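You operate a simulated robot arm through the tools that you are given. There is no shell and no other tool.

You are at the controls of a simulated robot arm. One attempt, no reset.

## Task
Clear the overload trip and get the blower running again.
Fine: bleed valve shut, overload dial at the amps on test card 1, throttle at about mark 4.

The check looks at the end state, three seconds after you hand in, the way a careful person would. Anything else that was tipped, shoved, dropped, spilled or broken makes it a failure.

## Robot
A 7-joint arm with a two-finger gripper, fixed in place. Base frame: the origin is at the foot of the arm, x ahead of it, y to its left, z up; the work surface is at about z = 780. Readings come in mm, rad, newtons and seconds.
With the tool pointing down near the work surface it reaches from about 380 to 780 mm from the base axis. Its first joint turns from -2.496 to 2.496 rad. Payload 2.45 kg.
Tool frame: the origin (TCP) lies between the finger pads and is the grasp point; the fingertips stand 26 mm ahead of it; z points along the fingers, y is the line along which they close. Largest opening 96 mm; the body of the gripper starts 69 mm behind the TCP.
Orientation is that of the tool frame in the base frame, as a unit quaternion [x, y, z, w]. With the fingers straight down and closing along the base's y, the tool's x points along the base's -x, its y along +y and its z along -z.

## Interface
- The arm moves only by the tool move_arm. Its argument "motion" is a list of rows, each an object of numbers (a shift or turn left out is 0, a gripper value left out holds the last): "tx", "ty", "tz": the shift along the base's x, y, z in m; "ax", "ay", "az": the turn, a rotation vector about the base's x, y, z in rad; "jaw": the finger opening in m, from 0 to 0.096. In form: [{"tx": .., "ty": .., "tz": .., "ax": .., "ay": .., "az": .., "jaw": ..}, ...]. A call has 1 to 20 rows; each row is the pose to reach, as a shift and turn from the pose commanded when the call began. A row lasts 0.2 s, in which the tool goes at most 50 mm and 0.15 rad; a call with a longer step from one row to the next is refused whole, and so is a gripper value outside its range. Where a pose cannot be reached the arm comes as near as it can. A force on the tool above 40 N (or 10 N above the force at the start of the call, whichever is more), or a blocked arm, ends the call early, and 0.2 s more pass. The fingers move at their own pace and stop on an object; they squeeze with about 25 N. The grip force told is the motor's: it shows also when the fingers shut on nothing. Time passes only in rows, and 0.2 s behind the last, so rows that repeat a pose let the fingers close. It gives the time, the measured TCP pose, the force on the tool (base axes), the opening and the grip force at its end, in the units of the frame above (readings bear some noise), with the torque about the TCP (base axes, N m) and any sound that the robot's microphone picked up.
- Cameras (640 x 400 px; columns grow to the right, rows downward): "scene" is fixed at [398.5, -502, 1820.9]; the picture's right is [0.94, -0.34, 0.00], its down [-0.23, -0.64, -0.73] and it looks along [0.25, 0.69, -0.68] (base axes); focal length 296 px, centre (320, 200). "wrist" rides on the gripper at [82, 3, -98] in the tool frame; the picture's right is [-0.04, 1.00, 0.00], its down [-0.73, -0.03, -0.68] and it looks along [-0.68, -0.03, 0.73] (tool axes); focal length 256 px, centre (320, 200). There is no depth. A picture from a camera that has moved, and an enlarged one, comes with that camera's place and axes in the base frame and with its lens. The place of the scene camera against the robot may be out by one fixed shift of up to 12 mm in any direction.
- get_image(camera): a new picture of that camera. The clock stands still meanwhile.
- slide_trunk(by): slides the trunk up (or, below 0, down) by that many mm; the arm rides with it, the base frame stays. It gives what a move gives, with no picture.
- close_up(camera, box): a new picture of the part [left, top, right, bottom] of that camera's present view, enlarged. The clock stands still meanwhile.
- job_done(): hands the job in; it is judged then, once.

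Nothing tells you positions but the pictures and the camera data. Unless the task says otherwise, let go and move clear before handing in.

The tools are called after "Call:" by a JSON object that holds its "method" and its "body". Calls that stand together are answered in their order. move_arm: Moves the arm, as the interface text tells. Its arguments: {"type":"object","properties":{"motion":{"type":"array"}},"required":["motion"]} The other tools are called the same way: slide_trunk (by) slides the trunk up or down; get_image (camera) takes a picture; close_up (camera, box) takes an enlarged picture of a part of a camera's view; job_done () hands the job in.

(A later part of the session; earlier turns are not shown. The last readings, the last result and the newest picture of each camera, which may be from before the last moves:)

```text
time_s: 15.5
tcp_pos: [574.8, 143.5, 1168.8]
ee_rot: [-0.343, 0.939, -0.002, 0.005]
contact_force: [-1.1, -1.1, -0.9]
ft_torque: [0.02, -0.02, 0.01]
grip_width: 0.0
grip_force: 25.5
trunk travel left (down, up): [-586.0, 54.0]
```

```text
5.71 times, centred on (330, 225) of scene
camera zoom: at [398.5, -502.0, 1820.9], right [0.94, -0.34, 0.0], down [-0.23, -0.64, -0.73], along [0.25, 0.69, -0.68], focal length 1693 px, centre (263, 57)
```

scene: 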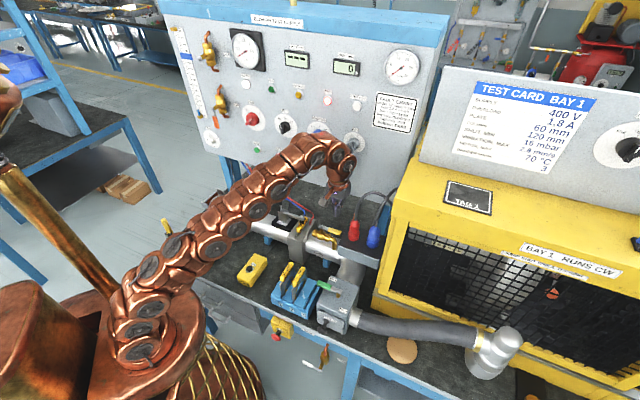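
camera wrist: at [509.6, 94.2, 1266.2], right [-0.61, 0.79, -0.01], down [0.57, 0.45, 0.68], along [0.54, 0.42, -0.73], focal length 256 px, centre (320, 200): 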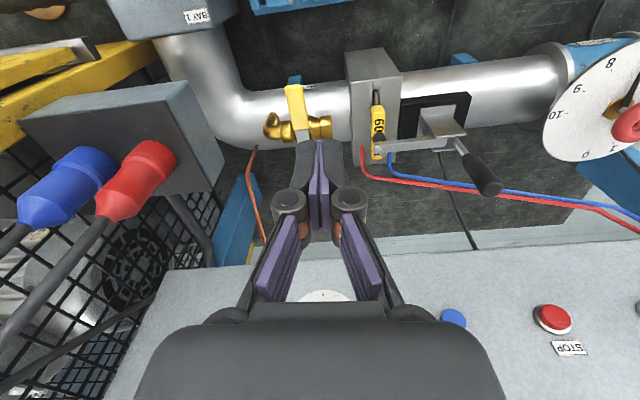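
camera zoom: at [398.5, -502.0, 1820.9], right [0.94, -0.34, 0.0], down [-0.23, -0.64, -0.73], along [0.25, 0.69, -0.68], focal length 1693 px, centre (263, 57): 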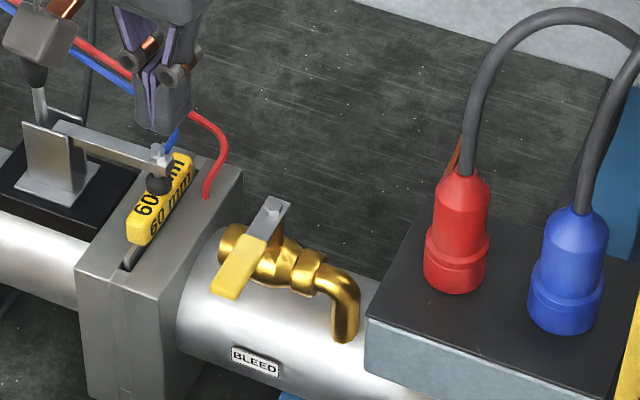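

The bleed valve is shut. Next I'll move over to view the throttle handwheel.

Call:
{"method": "move_arm", "body": {"motion": [{"tx": -0.024, "ty": 0.028}, {"tx": -0.048, "ty": 0.056}, {"tx": -0.072, "ty": 0.084}, {"tx": -0.096, "ty": 0.112}, {"tx": -0.12, "ty": 0.14}, {"tx": -0.144, "ty": 0.168}, {"tx": -0.168, "ty": 0.196}, {"tx": -0.192, "ty": 0.224}, {"tx": -0.216, "ty": 0.252}, {"tx": -0.235, "ty": 0.277}, {"tx": -0.235, "ty": 0.277, "jaw": 0.09}]}}

Call:
{"method": "get_image", "body": {"camera": "wrist"}}

Call:
{"method": "close_up", "body": {"camera": "wrist", "box": [220, 60, 420, 190]}}

Call:
{"method": "get_image", "body": {"camera": "scene"}}

```text
time_s: 17.9
tcp_pos: [338.0, 419.5, 1167.7]
ee_rot: [-0.343, 0.939, -0.002, 0.004]
contact_force: [0.1, 0.4, 0.2]
ft_torque: [-0.04, 0.0, -0.03]
grip_width: 34.2
grip_force: 0.1
trunk travel left (down, up): [-586.0, 54.0]
```

```text
taken
camera wrist: at [272.9, 370.3, 1265.2], right [-0.61, 0.79, -0.01], down [0.57, 0.45, 0.68], along [0.54, 0.41, -0.73], focal length 256 px, centre (320, 200)
```

wrist: 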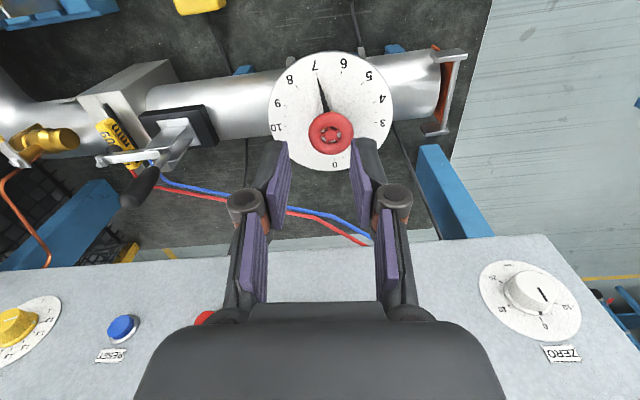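

```text
3.08 times, centred on (320, 125) of wrist
camera zoom: at [272.9, 370.3, 1265.2], right [-0.61, 0.79, -0.01], down [0.57, 0.45, 0.68], along [0.54, 0.41, -0.73], focal length 788 px, centre (320, 431)
```

zoom: 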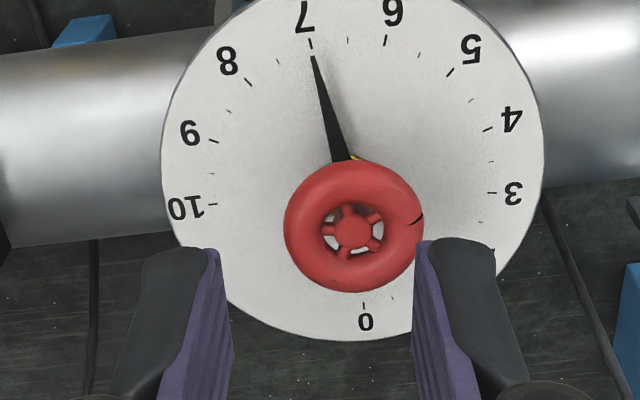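

```text
taken
```

scene: 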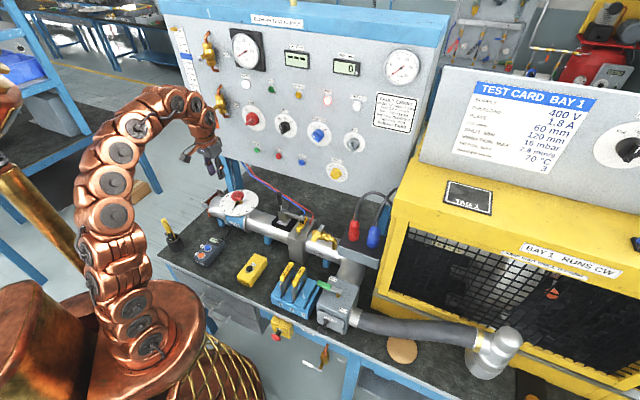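

The dial runs 0→10 counter-clockwise and the pointer is at ~7, so I need about 85° clockwise. The handwheel is ~57 mm across, centred near (393, 478, 976). I'll open the jaws and hover above it.

Call:
{"method": "move_arm", "body": {"motion": [{"tx": 0.014, "ty": 0.0146, "tz": -0.03, "jaw": 0.09}, {"tx": 0.028, "ty": 0.0292, "tz": -0.06, "jaw": 0.09}, {"tx": 0.041, "ty": 0.044, "tz": -0.085, "jaw": 0.09}, {"tx": 0.055, "ty": 0.0585, "tz": -0.108, "jaw": 0.09}, {"tx": 0.055, "ty": 0.0585, "tz": -0.108, "jaw": 0.09}]}}

Call:
{"method": "get_image", "body": {"camera": "wrist"}}

Call:
{"method": "close_up", "body": {"camera": "scene", "box": [190, 140, 290, 240]}}

```text
time_s: 19.1
tcp_pos: [394.6, 479.5, 1058.0]
ee_rot: [-0.343, 0.939, -0.002, 0.004]
contact_force: [-1.2, 1.0, 0.0]
ft_torque: [0.01, 0.01, 0.0]
grip_width: 89.8
grip_force: 0.1
trunk travel left (down, up): [-586.0, 54.0]
```

```text
taken
camera wrist: at [329.1, 429.9, 1156.8], right [-0.61, 0.79, -0.01], down [0.57, 0.45, 0.68], along [0.54, 0.41, -0.73], focal length 256 px, centre (320, 200)
```

wrist: 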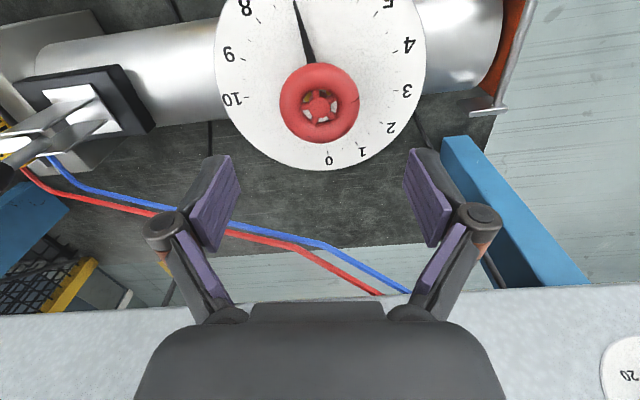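

```text
4.00 times, centred on (240, 190) of scene
camera zoom: at [398.5, -502.0, 1820.9], right [0.94, -0.34, 0.0], down [-0.23, -0.64, -0.73], along [0.25, 0.69, -0.68], focal length 1185 px, centre (640, 240)
```

zoom: 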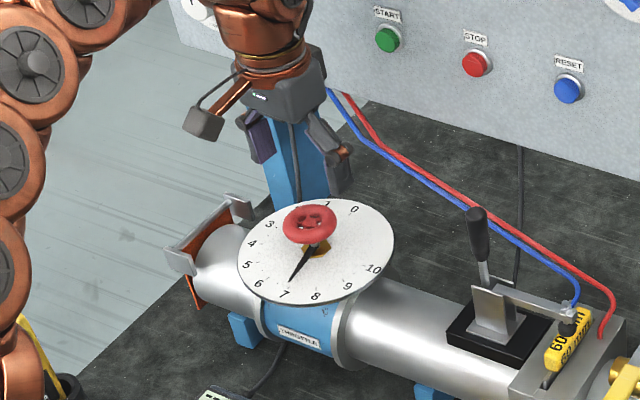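

The refined wheel centre is (390, 474.5, 978). I'll descend around it and close the fingers.

Call:
{"method": "move_arm", "body": {"motion": [{"tx": -0.0046, "ty": -0.005, "tz": -0.03}, {"tx": -0.0046, "ty": -0.005, "tz": -0.06}, {"tx": -0.0046, "ty": -0.005, "tz": -0.084}, {"tx": -0.0046, "ty": -0.005, "tz": -0.084}]}}

Call:
{"method": "get_image", "body": {"camera": "wrist"}}

Call:
{"method": "close_up", "body": {"camera": "scene", "box": [190, 140, 290, 240]}}

```text
time_s: 20.1
tcp_pos: [388.9, 473.2, 976.4]
ee_rot: [-0.343, 0.939, -0.002, 0.005]
contact_force: [1.1, -0.8, -0.3]
ft_torque: [0.0, -0.02, -0.01]
grip_width: 90.1
grip_force: 0.0
trunk travel left (down, up): [-586.0, 54.0]
```

```text
taken
camera wrist: at [323.3, 423.0, 1073.9], right [-0.61, 0.79, -0.01], down [0.57, 0.45, 0.68], along [0.54, 0.42, -0.73], focal length 256 px, centre (320, 200)
```

wrist: 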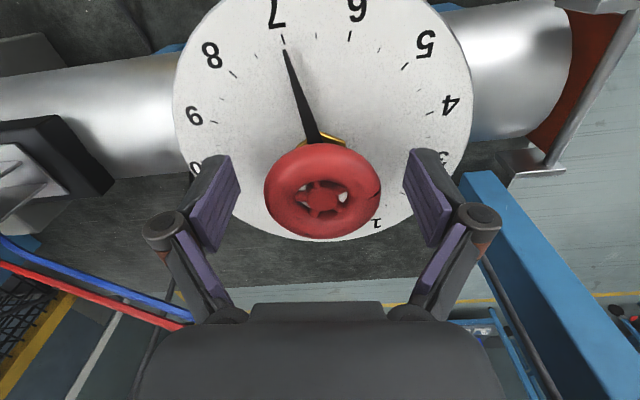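

```text
4.00 times, centred on (240, 190) of scene
camera zoom: at [398.5, -502.0, 1820.9], right [0.94, -0.34, 0.0], down [-0.23, -0.64, -0.73], along [0.25, 0.69, -0.68], focal length 1185 px, centre (640, 240)
```

zoom: 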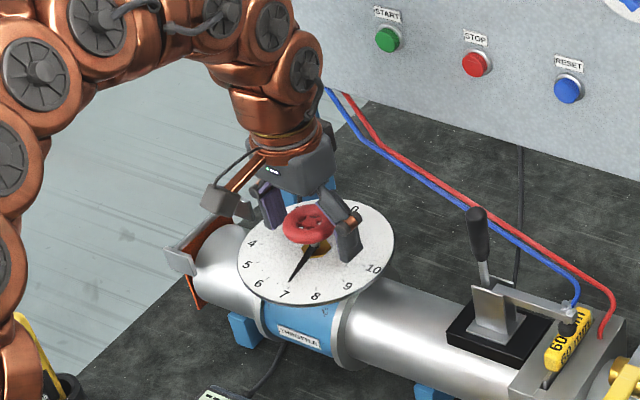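

The wheel is well centred between the fingers. I'll close the grip.

Call:
{"method": "move_arm", "body": {"motion": [{"jaw": 0.04}, {"jaw": 0.04}, {"jaw": 0.04}, {"jaw": 0.04}]}}

Call:
{"method": "get_image", "body": {"camera": "wrist"}}

```text
time_s: 21.1
tcp_pos: [388.9, 473.3, 976.1]
ee_rot: [-0.343, 0.939, -0.002, 0.006]
contact_force: [-3.4, 6.2, 3.3]
ft_torque: [0.04, 0.11, -0.01]
grip_width: 53.8
grip_force: 45.3
trunk travel left (down, up): [-586.0, 54.0]
```

```text
taken
camera wrist: at [322.6, 423.6, 1074.1], right [-0.61, 0.79, -0.01], down [0.57, 0.45, 0.68], along [0.54, 0.42, -0.73], focal length 256 px, centre (320, 200)
```

wrist: 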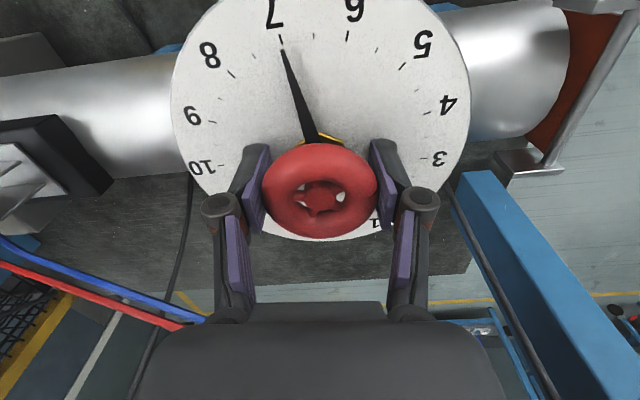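

The wheel is gripped at 54 mm. I'll turn it clockwise in stages.

Call:
{"method": "move_arm", "body": {"motion": [{"tx": -0.0006, "ty": 0.001, "az": -0.1}, {"tx": -0.0006, "ty": 0.001, "az": -0.2}, {"tx": -0.0006, "ty": 0.001, "az": -0.3}, {"tx": -0.0006, "ty": 0.001, "az": -0.4}, {"tx": -0.0006, "ty": 0.001, "az": -0.5}]}}

Call:
{"method": "get_image", "body": {"camera": "wrist"}}

Call:
{"method": "close_up", "body": {"camera": "scene", "box": [200, 170, 280, 240]}}

```text
time_s: 22.3
tcp_pos: [388.3, 474.2, 976.1]
ee_rot: [-0.099, 0.995, -0.003, 0.004]
contact_force: [-13.7, -14.3, 15.7]
ft_torque: [0.09, 0.29, 0.03]
grip_width: 53.8
grip_force: 45.0
trunk travel left (down, up): [-586.0, 54.0]
```

```text
taken
camera wrist: at [306.6, 461.8, 1074.0], right [-0.16, 0.99, -0.01], down [0.72, 0.12, 0.68], along [0.68, 0.1, -0.73], focal length 256 px, centre (320, 200)
```

wrist: 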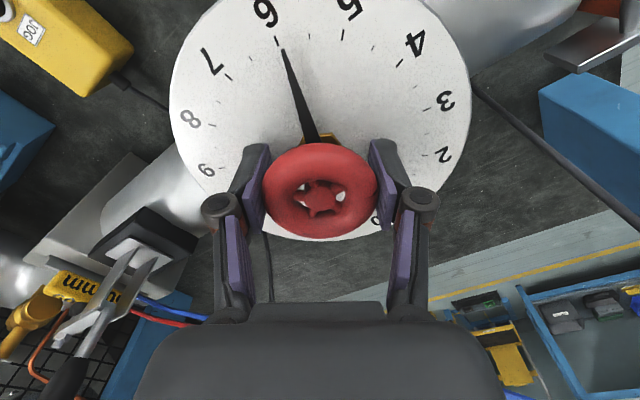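

```text
5.71 times, centred on (240, 205) of scene
camera zoom: at [398.5, -502.0, 1820.9], right [0.94, -0.34, 0.0], down [-0.23, -0.64, -0.73], along [0.25, 0.69, -0.68], focal length 1693 px, centre (777, 171)
```

zoom: 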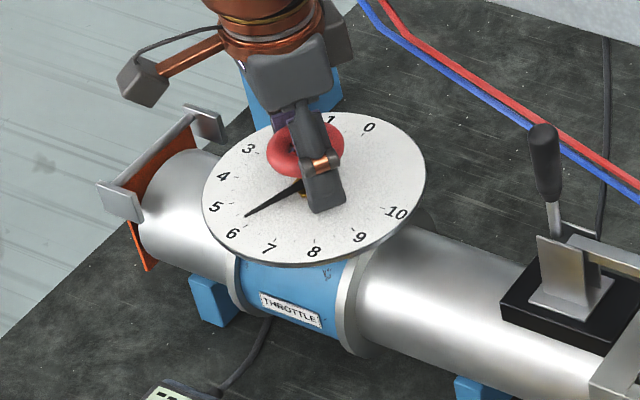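

About one mark per 0.5 rad, and the grip holds. Some side force is building up, so I'll re-centre slightly while continuing.

Call:
{"method": "move_arm", "body": {"motion": [{"tx": -0.001, "ty": -0.001, "tz": 0.001, "az": -0.05}, {"tx": -0.001, "ty": -0.001, "tz": 0.001, "az": -0.1}]}}

```text
time_s: 22.9
tcp_pos: [388.4, 473.2, 975.6]
ee_rot: [-0.048, 0.999, -0.003, 0.004]
contact_force: [-1.3, -4.4, 6.8]
ft_torque: [0.29, -0.12, 0.0]
grip_width: 53.5
grip_force: 45.1
trunk travel left (down, up): [-586.0, 54.0]
```

Call:
{"method": "move_arm", "body": {"motion": [{"tx": -0.0002, "ty": -0.0004, "tz": 0.0006, "az": -0.1}, {"tx": -0.0002, "ty": -0.0004, "tz": 0.0006, "az": -0.2}, {"tx": -0.0002, "ty": -0.0004, "tz": 0.0006, "az": -0.3}, {"tx": -0.0002, "ty": -0.0004, "tz": 0.0006, "az": -0.4}]}}

Call:
{"method": "close_up", "body": {"camera": "scene", "box": [200, 170, 280, 240]}}

```text
time_s: 23.9
tcp_pos: [388.7, 475.0, 975.6]
ee_rot: [0.151, 0.989, -0.004, 0.004]
contact_force: [3.7, 0.0, 1.6]
ft_torque: [-0.05, -0.18, 0.0]
grip_width: 53.4
grip_force: 44.9
trunk travel left (down, up): [-586.0, 54.0]
```

```text
5.71 times, centred on (240, 205) of scene
camera zoom: at [398.5, -502.0, 1820.9], right [0.94, -0.34, 0.0], down [-0.23, -0.64, -0.73], along [0.25, 0.69, -0.68], focal length 1693 px, centre (777, 171)
```

zoom: 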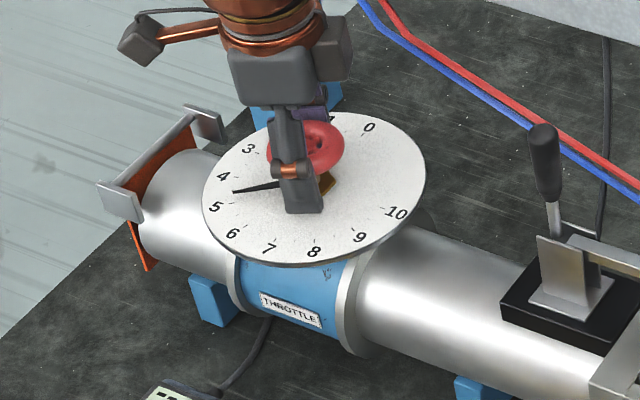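

Call:
{"method": "get_image", "body": {"camera": "wrist"}}

Call:
{"method": "close_up", "body": {"camera": "wrist", "box": [220, 0, 400, 112]}}

```text
taken
camera wrist: at [310.7, 502.5, 1074.0], right [0.34, 0.94, -0.01], down [0.69, -0.24, 0.68], along [0.64, -0.23, -0.73], focal length 256 px, centre (320, 200)
```

wrist: 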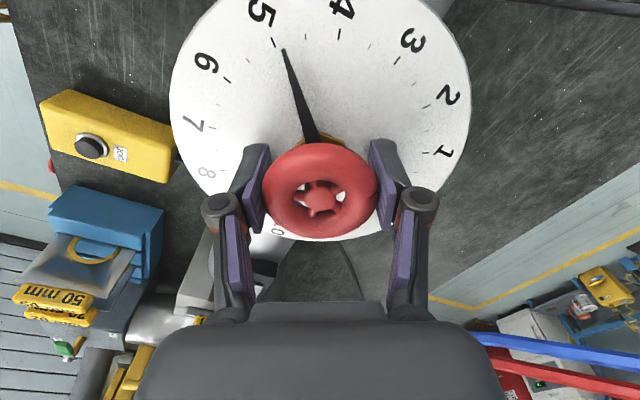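

```text
3.56 times, centred on (310, 56) of wrist
camera zoom: at [310.7, 502.5, 1074.0], right [0.34, 0.94, -0.01], down [0.69, -0.24, 0.68], along [0.64, -0.23, -0.73], focal length 910 px, centre (356, 712)
```

zoom: 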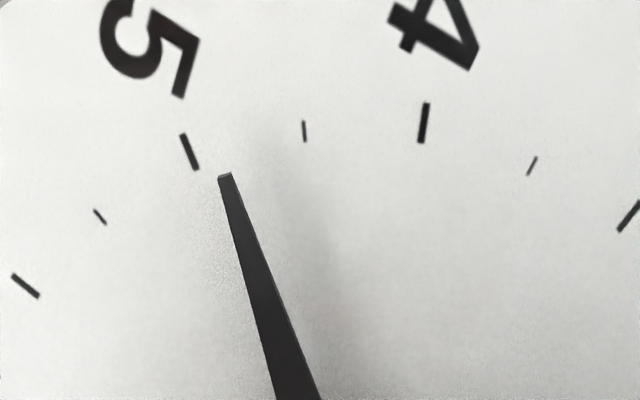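

The pointer is at ~4.85, so I'll turn 0.40 rad further.

Call:
{"method": "move_arm", "body": {"motion": [{"tx": 0.0003, "az": -0.1}, {"tx": 0.0004, "az": -0.2}, {"tx": 0.0004, "az": -0.3}, {"tx": 0.0004, "az": -0.4}, {"tx": 0.0004, "az": -0.4}]}}

Call:
{"method": "get_image", "body": {"camera": "wrist"}}

Call:
{"method": "close_up", "body": {"camera": "wrist", "box": [220, 0, 400, 112]}}

Call:
{"method": "close_up", "body": {"camera": "scene", "box": [200, 170, 280, 240]}}

```text
time_s: 25.1
tcp_pos: [387.2, 473.2, 976.8]
ee_rot: [0.344, 0.939, -0.004, 0.002]
contact_force: [-1.0, 3.9, 5.7]
ft_torque: [0.19, -0.07, -0.01]
grip_width: 53.6
grip_force: 44.4
trunk travel left (down, up): [-586.0, 54.0]
```

```text
taken
camera wrist: at [328.0, 530.5, 1074.1], right [0.68, 0.74, -0.01], down [0.54, -0.49, 0.68], along [0.5, -0.47, -0.73], focal length 256 px, centre (320, 200)
```

wrist: 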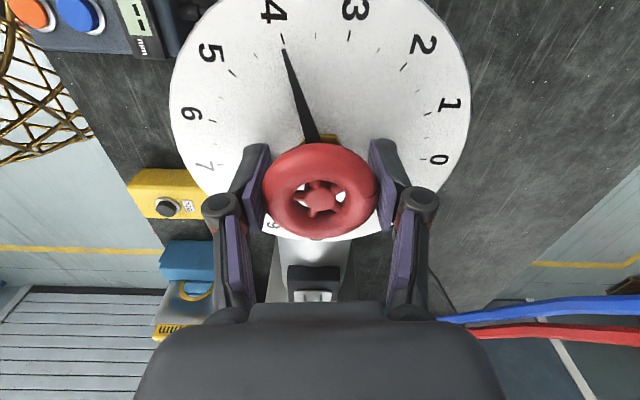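

```text
3.56 times, centred on (310, 56) of wrist
camera zoom: at [328.0, 530.5, 1074.1], right [0.68, 0.74, -0.01], down [0.54, -0.49, 0.68], along [0.5, -0.47, -0.73], focal length 910 px, centre (356, 712)
```

zoom: 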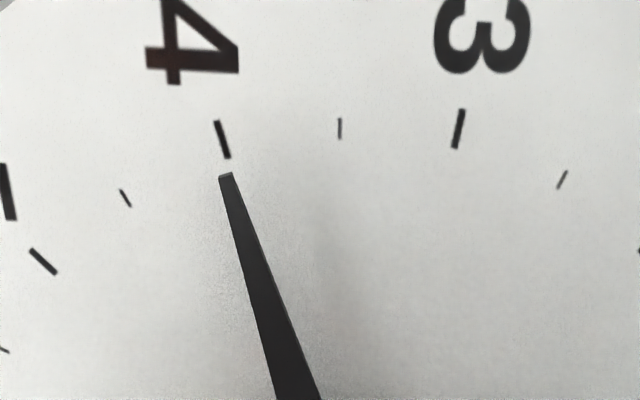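

```text
5.71 times, centred on (240, 205) of scene
camera zoom: at [398.5, -502.0, 1820.9], right [0.94, -0.34, 0.0], down [-0.23, -0.64, -0.73], along [0.25, 0.69, -0.68], focal length 1693 px, centre (777, 171)
```

zoom: 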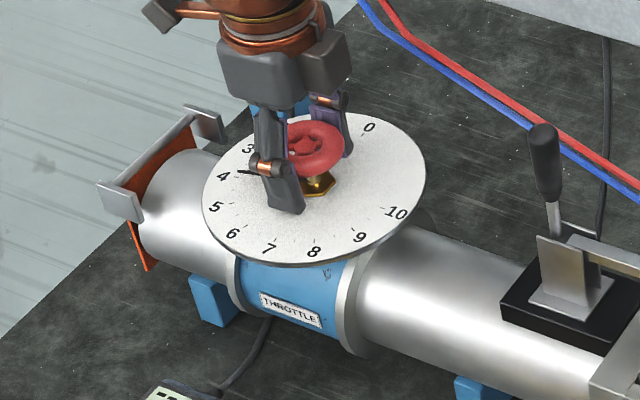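

The pointer lines up with mark 4. I'll release and lift away.

Call:
{"method": "move_arm", "body": {"motion": [{"jaw": 0.09}, {"jaw": 0.09}, {"jaw": 0.09}, {"tz": 0.03, "jaw": 0.09}, {"tz": 0.07, "jaw": 0.09}, {"tz": 0.11, "jaw": 0.09}, {"tz": 0.15, "jaw": 0.09}, {"tz": 0.19, "jaw": 0.09}, {"tz": 0.22, "jaw": 0.09}]}}

Call:
{"method": "get_image", "body": {"camera": "wrist"}}

Call:
{"method": "close_up", "body": {"camera": "scene", "box": [200, 170, 280, 240]}}

```text
time_s: 27.1
tcp_pos: [388.8, 471.4, 1198.0]
ee_rot: [0.344, 0.939, -0.005, 0.002]
contact_force: [-0.1, -0.5, -0.4]
ft_torque: [0.02, 0.04, 0.0]
grip_width: 90.0
grip_force: 0.1
trunk travel left (down, up): [-586.0, 54.0]
```

```text
taken
camera wrist: at [328.2, 529.0, 1295.7], right [0.68, 0.74, -0.01], down [0.54, -0.49, 0.68], along [0.5, -0.47, -0.73], focal length 256 px, centre (320, 200)
```

wrist: 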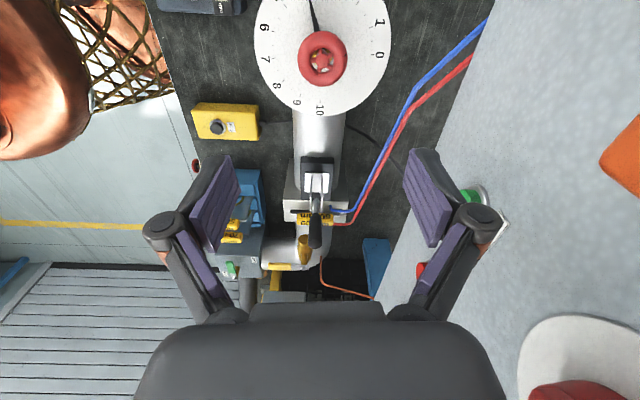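

```text
5.71 times, centred on (240, 205) of scene
camera zoom: at [398.5, -502.0, 1820.9], right [0.94, -0.34, 0.0], down [-0.23, -0.64, -0.73], along [0.25, 0.69, -0.68], focal length 1693 px, centre (777, 171)
```

zoom: 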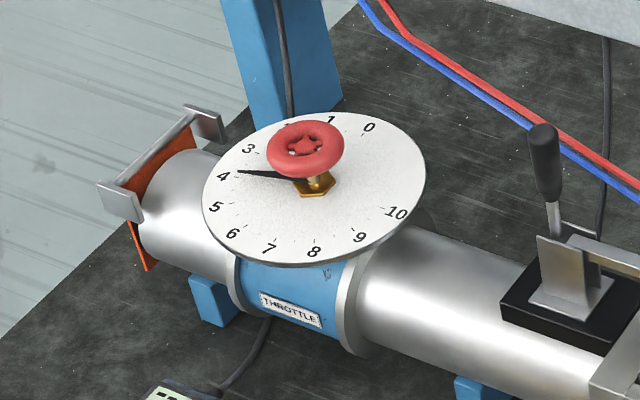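

The throttle is at 4. Next is OVERLOAD: I'll swing back to the panel-facing yaw at a standoff, then tilt the tool horizontal.

Call:
{"method": "move_arm", "body": {"motion": [{"tx": 0.0, "ty": -0.037, "az": 0.15}, {"tx": 0.015, "ty": -0.072, "az": 0.3}, {"tx": 0.033, "ty": -0.105, "az": 0.45}, {"tx": 0.052, "ty": -0.138, "az": 0.6}, {"tx": 0.071, "ty": -0.171, "az": 0.75}, {"tx": 0.09, "ty": -0.204, "az": 0.9}, {"tx": 0.11, "ty": -0.237, "az": 1.05}, {"tx": 0.13, "ty": -0.27, "az": 1.2}, {"tx": 0.15, "ty": -0.303, "az": 1.35}, {"tx": 0.171, "ty": -0.331, "az": 1.5}, {"tx": 0.171, "ty": -0.331, "az": 1.5}]}}

Call:
{"method": "get_image", "body": {"camera": "scene"}}

```text
time_s: 29.5
tcp_pos: [559.1, 142.1, 1197.6]
ee_rot: [-0.39, 0.921, -0.002, 0.005]
contact_force: [-0.5, -0.2, -0.1]
ft_torque: [0.06, 0.01, -0.02]
grip_width: 90.1
grip_force: 0.0
trunk travel left (down, up): [-586.0, 54.0]
```

```text
taken
```

scene: 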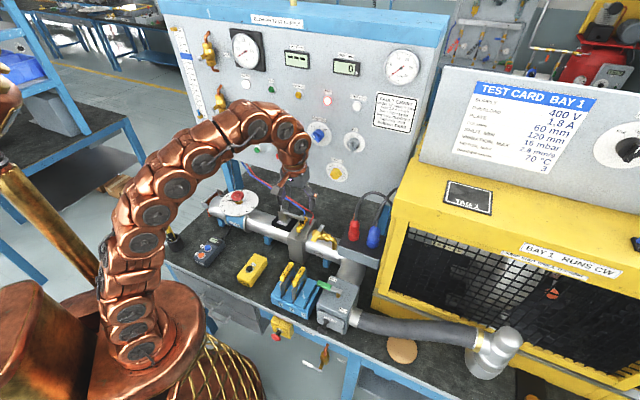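

Call:
{"method": "move_arm", "body": {"motion": [{"tx": 0.004, "ty": 0.001, "tz": -0.003, "ax": 0.1034, "ay": -0.0985}, {"tx": 0.008, "ty": 0.002, "tz": -0.006, "ax": 0.2068, "ay": -0.197}, {"tx": 0.012, "ty": 0.003, "tz": -0.009, "ax": 0.3102, "ay": -0.2956}, {"tx": 0.016, "ty": 0.004, "tz": -0.012, "ax": 0.4136, "ay": -0.3941}, {"tx": 0.02, "ty": 0.005, "tz": -0.015, "ax": 0.517, "ay": -0.4927}, {"tx": 0.024, "ty": 0.006, "tz": -0.018, "ax": 0.6204, "ay": -0.5912}, {"tx": 0.028, "ty": 0.007, "tz": -0.021, "ax": 0.7238, "ay": -0.6898}, {"tx": 0.032, "ty": 0.008, "tz": -0.024, "ax": 0.8272, "ay": -0.7883}, {"tx": 0.036, "ty": 0.008, "tz": -0.026, "ax": 0.9306, "ay": -0.8869}, {"tx": 0.04, "ty": 0.008, "tz": -0.028, "ax": 1.034, "ay": -0.9854}, {"tx": 0.041, "ty": 0.008, "tz": -0.028, "ax": 1.1373, "ay": -1.0839}, {"tx": 0.041, "ty": 0.008, "tz": -0.028, "ax": 1.1373, "ay": -1.0839}]}}

Call:
{"method": "get_image", "body": {"camera": "wrist"}}

Call:
{"method": "get_image", "body": {"camera": "scene"}}

```text
time_s: 32.1
tcp_pos: [606.1, 142.2, 1173.6]
ee_rot: [-0.274, 0.649, 0.287, 0.649]
contact_force: [1.2, -1.8, 0.7]
ft_torque: [-0.04, 0.04, 0.12]
grip_width: 90.1
grip_force: 0.0
out of reach, approached as far as the arm can: row 10, 11, 12
trunk travel left (down, up): [-586.0, 54.0]
```

```text
taken
camera wrist: at [535.8, 74.4, 1091.3], right [-0.73, 0.69, 0.05], down [-0.44, -0.52, 0.73], along [0.53, 0.51, 0.68], focal length 256 px, centre (320, 200)
```

wrist: 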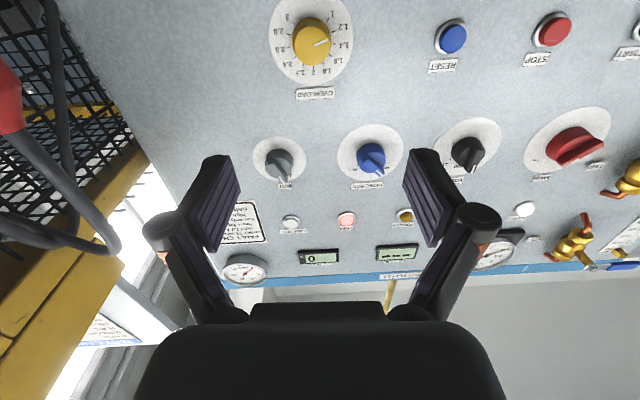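

```text
taken
```

scene: 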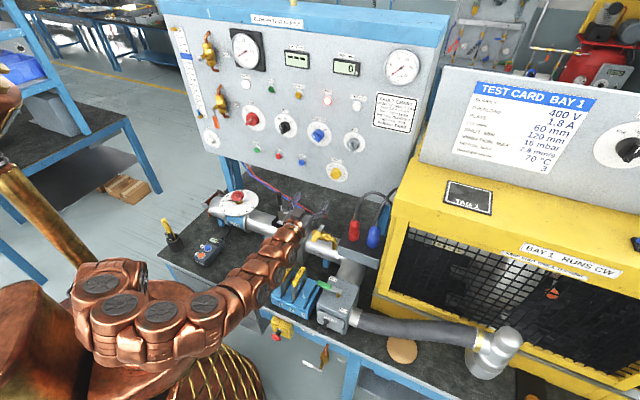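

The tool is horizontal and faces the panel, with the camera under the gripper. I'll enlarge the OVERLOAD knob to refine its position.

Call:
{"method": "close_up", "body": {"camera": "wrist", "box": [240, 0, 400, 100]}}

Call:
{"method": "close_up", "body": {"camera": "scene", "box": [200, 160, 360, 300]}}

```text
4.00 times, centred on (320, 50) of wrist
camera zoom: at [535.8, 74.4, 1091.3], right [-0.73, 0.69, 0.05], down [-0.44, -0.52, 0.73], along [0.53, 0.51, 0.68], focal length 1024 px, centre (320, 800)
```

zoom: 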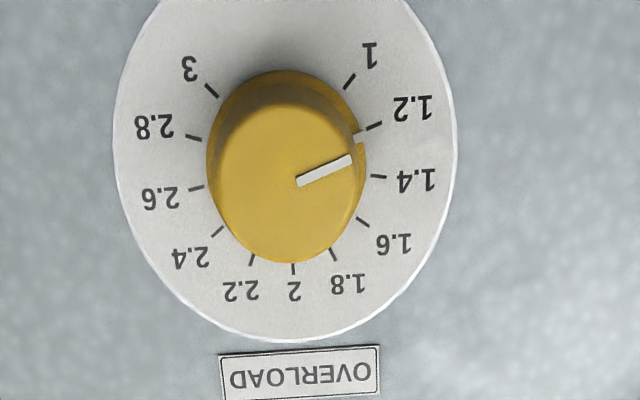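

```text
2.86 times, centred on (280, 230) of scene
camera zoom: at [398.5, -502.0, 1820.9], right [0.94, -0.34, 0.0], down [-0.23, -0.64, -0.73], along [0.25, 0.69, -0.68], focal length 846 px, centre (434, 114)
```

zoom: 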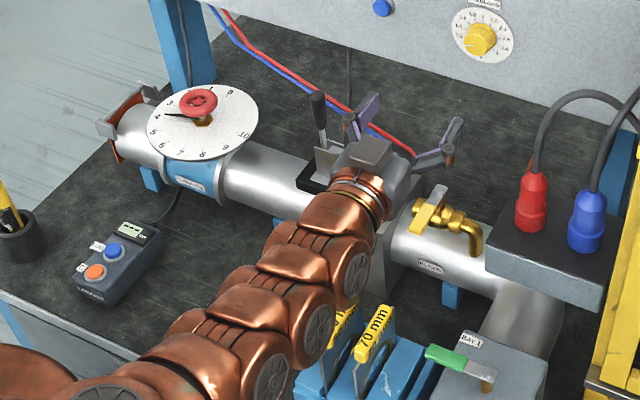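

OVERLOAD reads exactly 1.2, and the knob face is centred at (734, 268, 1150), about 36 mm in diameter. I'll move to a standoff in front of it.

Call:
{"method": "move_arm", "body": {"motion": [{"tx": 0.016, "ty": 0.0155, "tz": -0.004, "jaw": 0.075}, {"tx": 0.032, "ty": 0.031, "tz": -0.008, "jaw": 0.075}, {"tx": 0.048, "ty": 0.0465, "tz": -0.012, "jaw": 0.075}, {"tx": 0.064, "ty": 0.062, "tz": -0.016, "jaw": 0.075}, {"tx": 0.08, "ty": 0.0775, "tz": -0.02, "jaw": 0.075}, {"tx": 0.0957, "ty": 0.093, "tz": -0.023, "jaw": 0.075}, {"tx": 0.0957, "ty": 0.093, "tz": -0.023, "jaw": 0.075}]}}

Call:
{"method": "get_image", "body": {"camera": "wrist"}}

Call:
{"method": "get_image", "body": {"camera": "scene"}}

```text
time_s: 33.7
tcp_pos: [703.0, 234.7, 1151.1]
ee_rot: [-0.272, 0.65, 0.281, 0.652]
contact_force: [-0.7, 0.4, 0.1]
ft_torque: [0.0, 0.01, -0.02]
grip_width: 74.9
grip_force: 0.1
out of reach, approached as far as the arm can: row 1, 2, 3, 4
trunk travel left (down, up): [-586.0, 54.0]
```

```text
taken
camera wrist: at [633.0, 167.2, 1069.0], right [-0.72, 0.69, 0.05], down [-0.45, -0.52, 0.73], along [0.53, 0.5, 0.68], focal length 256 px, centre (320, 200)
```

wrist: 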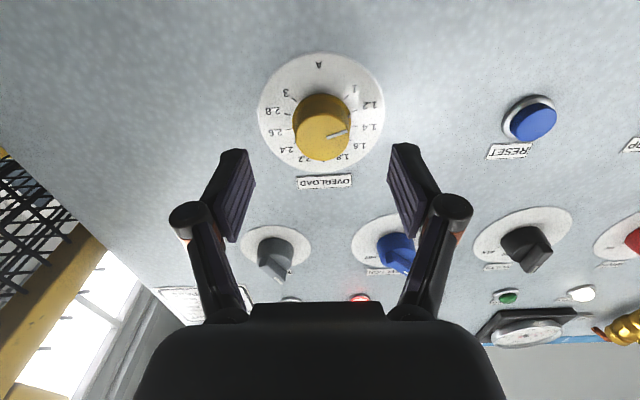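

```text
taken
```

scene: 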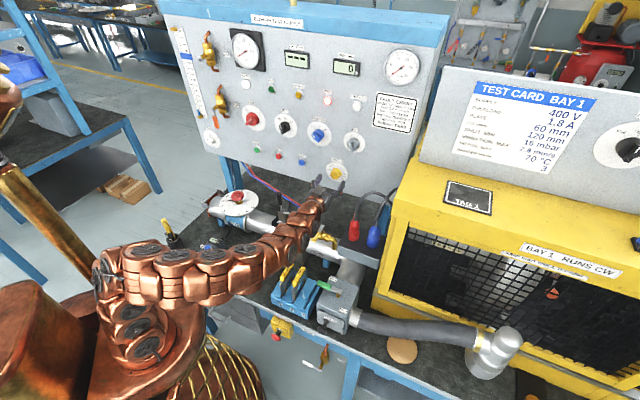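

Call:
{"method": "close_up", "body": {"camera": "wrist", "box": [240, 50, 400, 180]}}

Call:
{"method": "close_up", "body": {"camera": "scene", "box": [250, 140, 410, 260]}}

```text
3.08 times, centred on (320, 115) of wrist
camera zoom: at [633.0, 167.2, 1069.0], right [-0.72, 0.69, 0.05], down [-0.45, -0.52, 0.73], along [0.53, 0.5, 0.68], focal length 788 px, centre (320, 462)
```

zoom: 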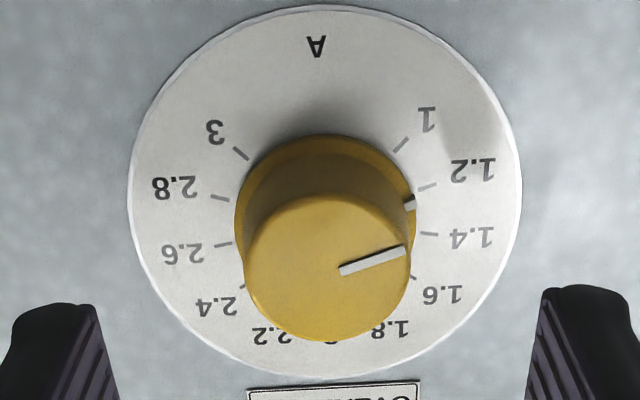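

```text
3.33 times, centred on (330, 200) of scene
camera zoom: at [398.5, -502.0, 1820.9], right [0.94, -0.34, 0.0], down [-0.23, -0.64, -0.73], along [0.25, 0.69, -0.68], focal length 987 px, centre (287, 200)
```

zoom: 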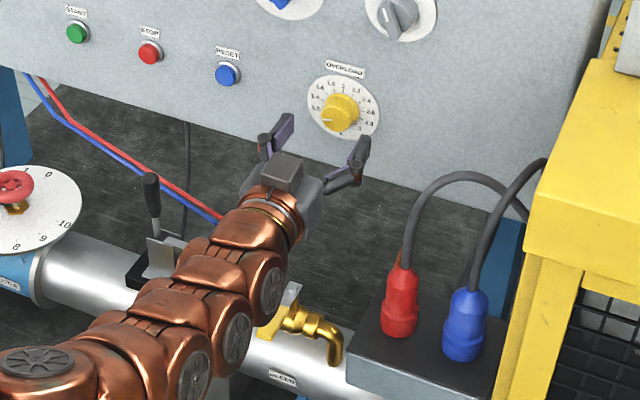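

Well aligned. I'll pre-roll the tool −0.7 rad about its axis so the 81° turn stays within the wrist range.

Call:
{"method": "move_arm", "body": {"motion": [{"ax": -0.0973, "ay": -0.1008}, {"ax": -0.1946, "ay": -0.2016}, {"ax": -0.2919, "ay": -0.3024}, {"ax": -0.3892, "ay": -0.4032}, {"ax": -0.4865, "ay": -0.504}, {"ax": -0.4865, "ay": -0.504}]}}

Call:
{"method": "get_image", "body": {"camera": "wrist"}}

Call:
{"method": "close_up", "body": {"camera": "scene", "box": [250, 140, 410, 260]}}

```text
time_s: 35.1
tcp_pos: [759.6, 214.0, 1194.0]
ee_rot: [-0.483, 0.517, 0.045, 0.705]
contact_force: [0.3, 0.7, -1.0]
ft_torque: [0.02, 0.01, 0.01]
grip_width: 74.8
grip_force: 0.0
out of reach, approached as far as the arm can: row 1, 2, 3, 4, 5, 6
trunk travel left (down, up): [-586.0, 54.0]
```

```text
taken
camera wrist: at [728.0, 109.1, 1128.6], right [-0.58, 0.55, -0.6], down [-0.79, -0.19, 0.59], along [0.21, 0.82, 0.54], focal length 256 px, centre (320, 200)
```

wrist: 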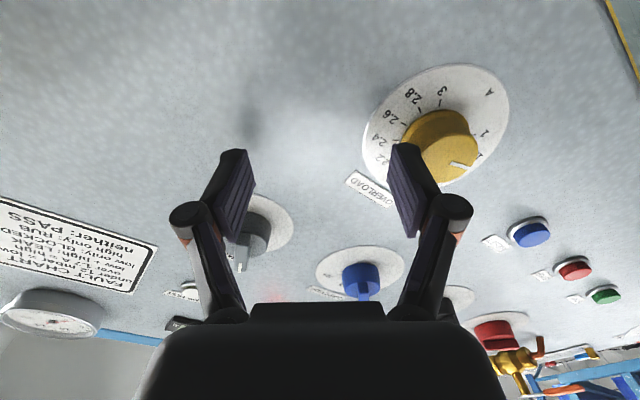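

```text
3.33 times, centred on (330, 200) of scene
camera zoom: at [398.5, -502.0, 1820.9], right [0.94, -0.34, 0.0], down [-0.23, -0.64, -0.73], along [0.25, 0.69, -0.68], focal length 987 px, centre (287, 200)
```

zoom: 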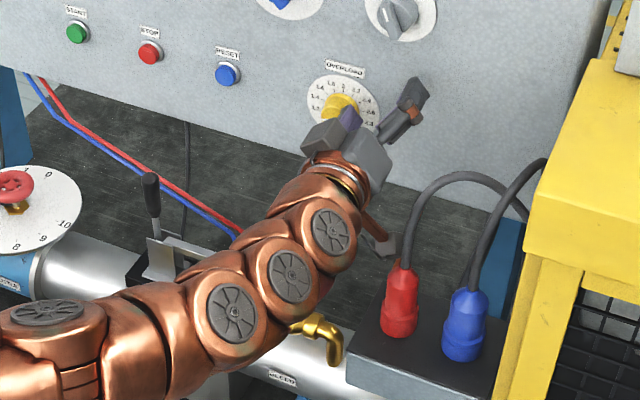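

That roll direction hits a joint limit and the arm drifted in position, without contact. I'll roll back to the previous pose with a slight retreat.

Call:
{"method": "move_arm", "body": {"motion": [{"tx": -0.014, "ty": -0.006, "tz": -0.006, "ax": 0.0695, "ay": 0.072}, {"tx": -0.026, "ty": -0.006, "tz": -0.012, "ax": 0.139, "ay": 0.144}, {"tx": -0.038, "ty": -0.004, "tz": -0.018, "ax": 0.2085, "ay": 0.216}, {"tx": -0.049, "ty": -0.002, "tz": -0.024, "ax": 0.278, "ay": 0.288}, {"tx": -0.06, "ty": 0.0, "tz": -0.03, "ax": 0.3475, "ay": 0.36}, {"tx": -0.068, "ty": 0.003, "tz": -0.036, "ax": 0.417, "ay": 0.432}, {"tx": -0.0706, "ty": 0.0065, "tz": -0.043, "ax": 0.4865, "ay": 0.504}, {"tx": -0.0706, "ty": 0.0065, "tz": -0.043, "ax": 0.4865, "ay": 0.504}]}}

Call:
{"method": "get_image", "body": {"camera": "wrist"}}

Call:
{"method": "get_image", "body": {"camera": "scene"}}

```text
time_s: 36.9
tcp_pos: [689.4, 219.9, 1149.1]
ee_rot: [-0.273, 0.65, 0.282, 0.651]
contact_force: [-0.3, -0.1, -0.1]
ft_torque: [-0.03, -0.01, -0.05]
grip_width: 74.8
grip_force: 0.1
out of reach, approached as far as the arm can: row 2, 3, 4, 5, 6
trunk travel left (down, up): [-586.0, 54.0]
```

```text
taken
camera wrist: at [618.4, 152.4, 1067.7], right [-0.72, 0.69, 0.05], down [-0.44, -0.52, 0.73], along [0.53, 0.5, 0.68], focal length 256 px, centre (320, 200)
```

wrist: 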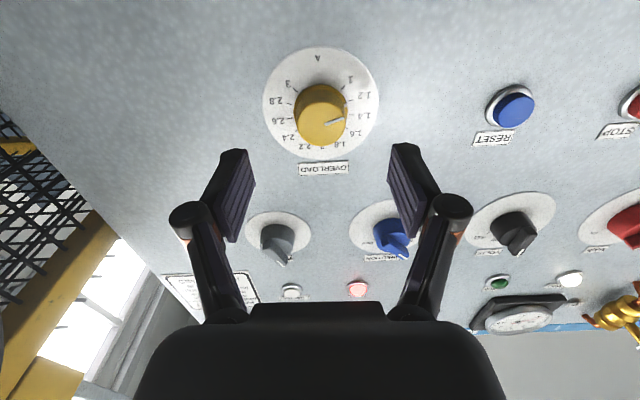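

```text
taken
```

scene: 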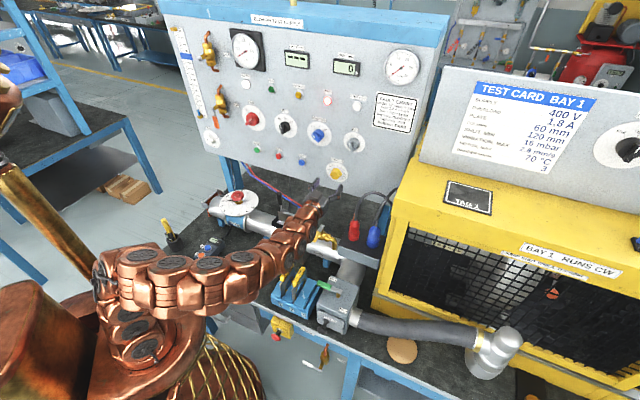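

Restored. I'll test the other roll direction (needed for the clockwise turn) here in free space.

Call:
{"method": "move_arm", "body": {"motion": [{"ax": 0.0973, "ay": 0.1008}, {"ax": 0.1946, "ay": 0.2016}, {"ax": 0.2919, "ay": 0.3024}, {"ax": 0.2919, "ay": 0.3024}]}}

```text
time_s: 37.9
tcp_pos: [687.6, 219.9, 1150.1]
ee_rot: [-0.129, 0.693, 0.41, 0.579]
contact_force: [-0.4, 0.5, 0.4]
ft_torque: [0.0, 0.01, 0.01]
grip_width: 75.1
grip_force: 0.2
trunk travel left (down, up): [-586.0, 54.0]
```

Call:
{"method": "move_arm", "body": {"motion": [{"ax": 0.0973, "ay": 0.1008}, {"ax": 0.1946, "ay": 0.2016}, {"ax": 0.2919, "ay": 0.3024}, {"ax": 0.3892, "ay": 0.4032}, {"ax": 0.4865, "ay": 0.504}, {"ax": 0.4865, "ay": 0.504}]}}

Call:
{"method": "get_image", "body": {"camera": "scene"}}

```text
time_s: 39.3
tcp_pos: [688.4, 220.1, 1150.4]
ee_rot: [0.118, 0.696, 0.582, 0.403]
contact_force: [0.0, 0.7, 0.2]
ft_torque: [-0.02, 0.04, -0.03]
grip_width: 75.2
grip_force: 0.1
trunk travel left (down, up): [-586.0, 54.0]
```

```text
taken
```

scene: 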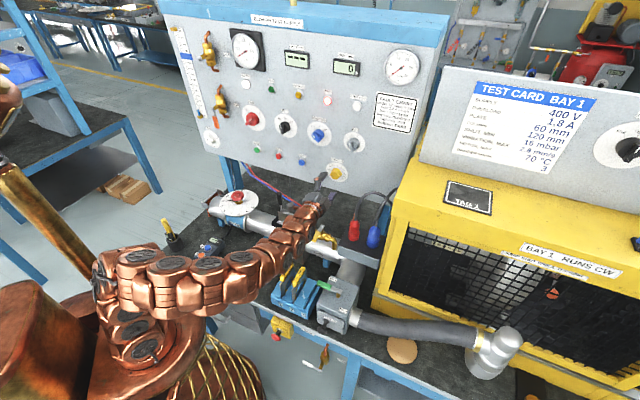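

Call:
{"method": "move_arm", "body": {"motion": [{"ax": 0.0973, "ay": 0.1008}, {"ax": 0.1946, "ay": 0.2016}, {"ax": 0.2919, "ay": 0.3024}, {"ax": 0.3892, "ay": 0.4032}, {"ax": 0.3892, "ay": 0.4032}]}}

Call:
{"method": "get_image", "body": {"camera": "wrist"}}

```text
time_s: 40.5
tcp_pos: [688.4, 219.5, 1149.6]
ee_rot: [0.306, 0.638, 0.67, 0.226]
contact_force: [0.0, 0.6, -0.1]
ft_torque: [0.0, -0.03, 0.01]
grip_width: 74.8
grip_force: 0.1
trunk travel left (down, up): [-586.0, 54.0]
```

```text
taken
camera wrist: at [561.3, 205.9, 1163.1], right [0.12, -0.11, 0.99], down [0.04, -0.99, -0.12], along [0.99, 0.06, -0.11], focal length 256 px, centre (320, 200)
```

wrist: 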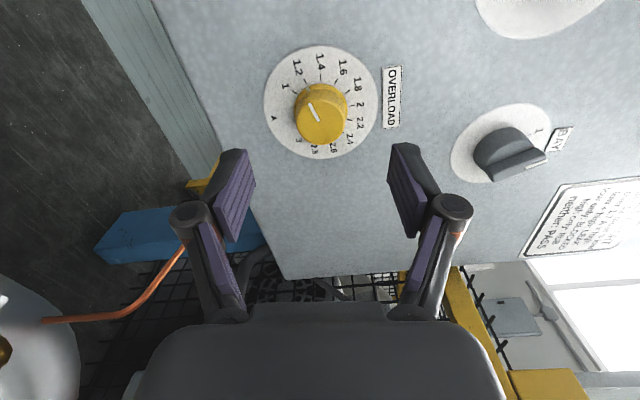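

The positive roll is fine up to ~1.68 rad. I'll check alignment from this view before returning to the start roll.

Call:
{"method": "close_up", "body": {"camera": "wrist", "box": [240, 40, 400, 170]}}

Call:
{"method": "move_arm", "body": {"motion": [{"ax": -0.0973, "ay": -0.1008}, {"ax": -0.1946, "ay": -0.2016}, {"ax": -0.2919, "ay": -0.3024}, {"ax": -0.3892, "ay": -0.4032}, {"ax": -0.4865, "ay": -0.504}, {"ax": -0.5838, "ay": -0.6048}, {"ax": -0.6811, "ay": -0.7056}, {"ax": -0.7784, "ay": -0.8064}, {"ax": -0.8757, "ay": -0.9072}, {"ax": -1.0, "ay": -1.036}, {"ax": -1.0, "ay": -1.036}]}}

Call:
{"method": "close_up", "body": {"camera": "wrist", "box": [240, 40, 400, 170]}}

```text
3.08 times, centred on (320, 105) of wrist
camera zoom: at [561.3, 205.9, 1163.1], right [0.12, -0.11, 0.99], down [0.04, -0.99, -0.12], along [0.99, 0.06, -0.11], focal length 788 px, centre (320, 492)
```

zoom: 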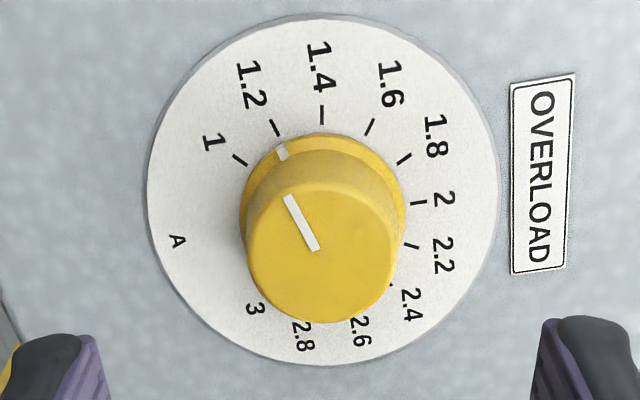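

```text
refused: row 10 steps farther than a row can; nothing moved
```

```text
3.08 times, centred on (320, 105) of wrist
camera zoom: at [561.3, 205.9, 1163.1], right [0.12, -0.11, 0.99], down [0.04, -0.99, -0.12], along [0.99, 0.06, -0.11], focal length 788 px, centre (320, 492)
```

zoom: 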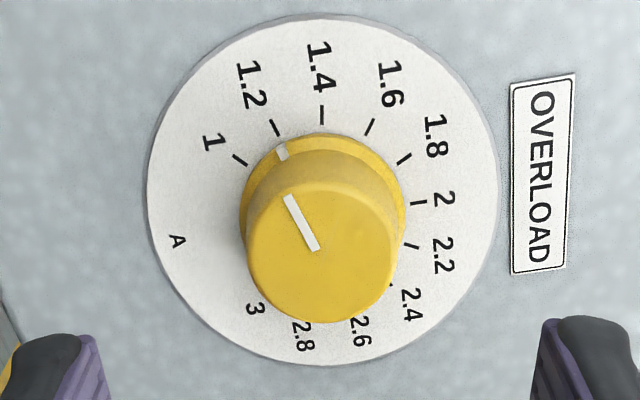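

The tool axis passes through the knob centre (face ~70 mm ahead). I'll return to roll ≈ 0.2.

Call:
{"method": "move_arm", "body": {"motion": [{"ax": -0.0973, "ay": -0.1008}, {"ax": -0.1946, "ay": -0.2016}, {"ax": -0.2919, "ay": -0.3024}, {"ax": -0.3892, "ay": -0.4032}, {"ax": -0.4865, "ay": -0.504}, {"ax": -0.5838, "ay": -0.6048}, {"ax": -0.6811, "ay": -0.7056}, {"ax": -0.7784, "ay": -0.8064}, {"ax": -0.8757, "ay": -0.9072}, {"ax": -0.973, "ay": -1.008}, {"ax": -1.03, "ay": -1.066}, {"ax": -1.03, "ay": -1.066}]}}

Call:
{"method": "close_up", "body": {"camera": "wrist", "box": [240, 40, 400, 170]}}

```text
time_s: 43.1
tcp_pos: [687.5, 220.4, 1149.4]
ee_rot: [-0.206, 0.674, 0.344, 0.621]
contact_force: [-0.5, 0.4, -0.2]
ft_torque: [-0.01, -0.01, 0.01]
grip_width: 74.8
grip_force: 0.0
trunk travel left (down, up): [-586.0, 54.0]
```

```text
3.08 times, centred on (320, 105) of wrist
camera zoom: at [605.2, 163.5, 1070.2], right [-0.7, 0.67, 0.25], down [-0.35, -0.62, 0.71], along [0.63, 0.41, 0.66], focal length 788 px, centre (320, 492)
```

zoom: 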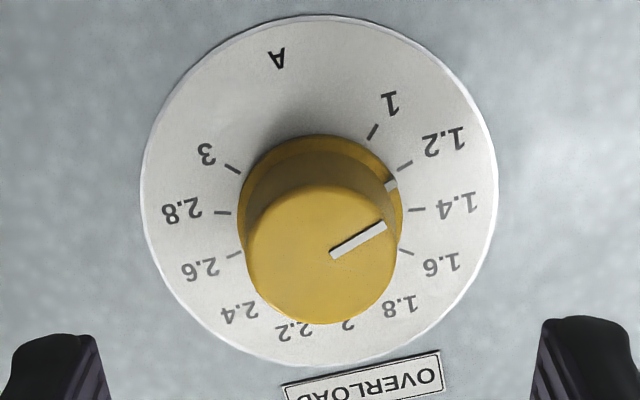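

Aligned. Advancing along the tool axis ~62 mm so the fingers straddle the knob.

Call:
{"method": "move_arm", "body": {"motion": [{"tx": 0.0104, "ty": 0.0108}, {"tx": 0.0208, "ty": 0.0216}, {"tx": 0.0292, "ty": 0.0302}, {"tx": 0.0362, "ty": 0.0374}, {"tx": 0.0431, "ty": 0.0446}, {"tx": 0.0431, "ty": 0.0446}]}}

Call:
{"method": "get_image", "body": {"camera": "wrist"}}

Call:
{"method": "close_up", "body": {"camera": "scene", "box": [280, 130, 400, 220]}}

```text
time_s: 44.5
tcp_pos: [731.7, 265.8, 1150.4]
ee_rot: [-0.206, 0.674, 0.343, 0.621]
contact_force: [0.1, 0.4, -0.1]
ft_torque: [0.02, 0.02, -0.01]
grip_width: 75.0
grip_force: 0.0
trunk travel left (down, up): [-586.0, 54.0]
```

```text
taken
camera wrist: at [648.4, 208.9, 1070.6], right [-0.7, 0.67, 0.25], down [-0.34, -0.62, 0.71], along [0.63, 0.41, 0.66], focal length 256 px, centre (320, 200)
```

wrist: 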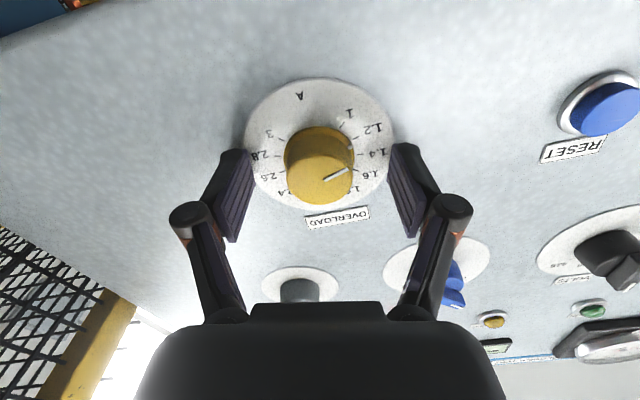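

```text
4.44 times, centred on (340, 175) of scene
camera zoom: at [398.5, -502.0, 1820.9], right [0.94, -0.34, 0.0], down [-0.23, -0.64, -0.73], along [0.25, 0.69, -0.68], focal length 1316 px, centre (231, 311)
```

zoom: 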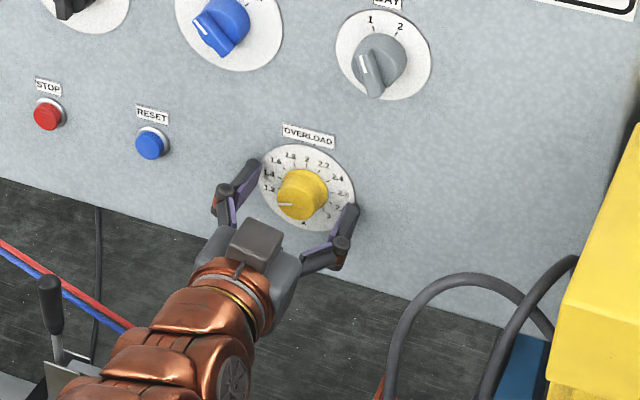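

The fingers straddle the knob with ~7 mm to the panel. Closing.

Call:
{"method": "move_arm", "body": {"motion": [{"jaw": 0.025}, {"jaw": 0.025}, {"jaw": 0.025}, {"jaw": 0.025}]}}

Call:
{"method": "get_image", "body": {"camera": "wrist"}}

```text
time_s: 45.5
tcp_pos: [731.2, 263.9, 1151.4]
ee_rot: [-0.206, 0.674, 0.344, 0.621]
contact_force: [-1.6, -2.4, -1.5]
ft_torque: [-0.02, -0.01, 0.0]
grip_width: 34.9
grip_force: 44.5
trunk travel left (down, up): [-586.0, 54.0]
```

```text
taken
camera wrist: at [648.5, 208.3, 1070.6], right [-0.7, 0.67, 0.25], down [-0.35, -0.62, 0.71], along [0.63, 0.41, 0.66], focal length 256 px, centre (320, 200)
```

wrist: 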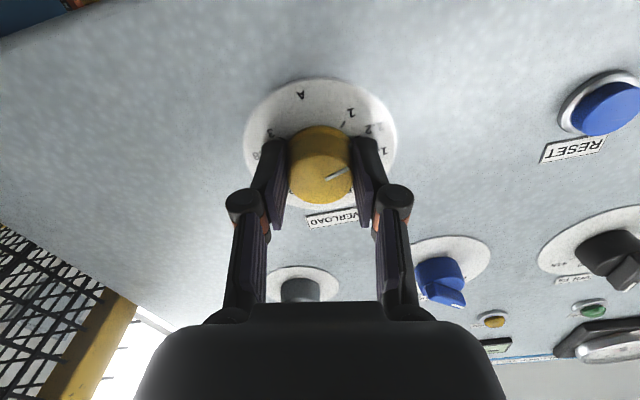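

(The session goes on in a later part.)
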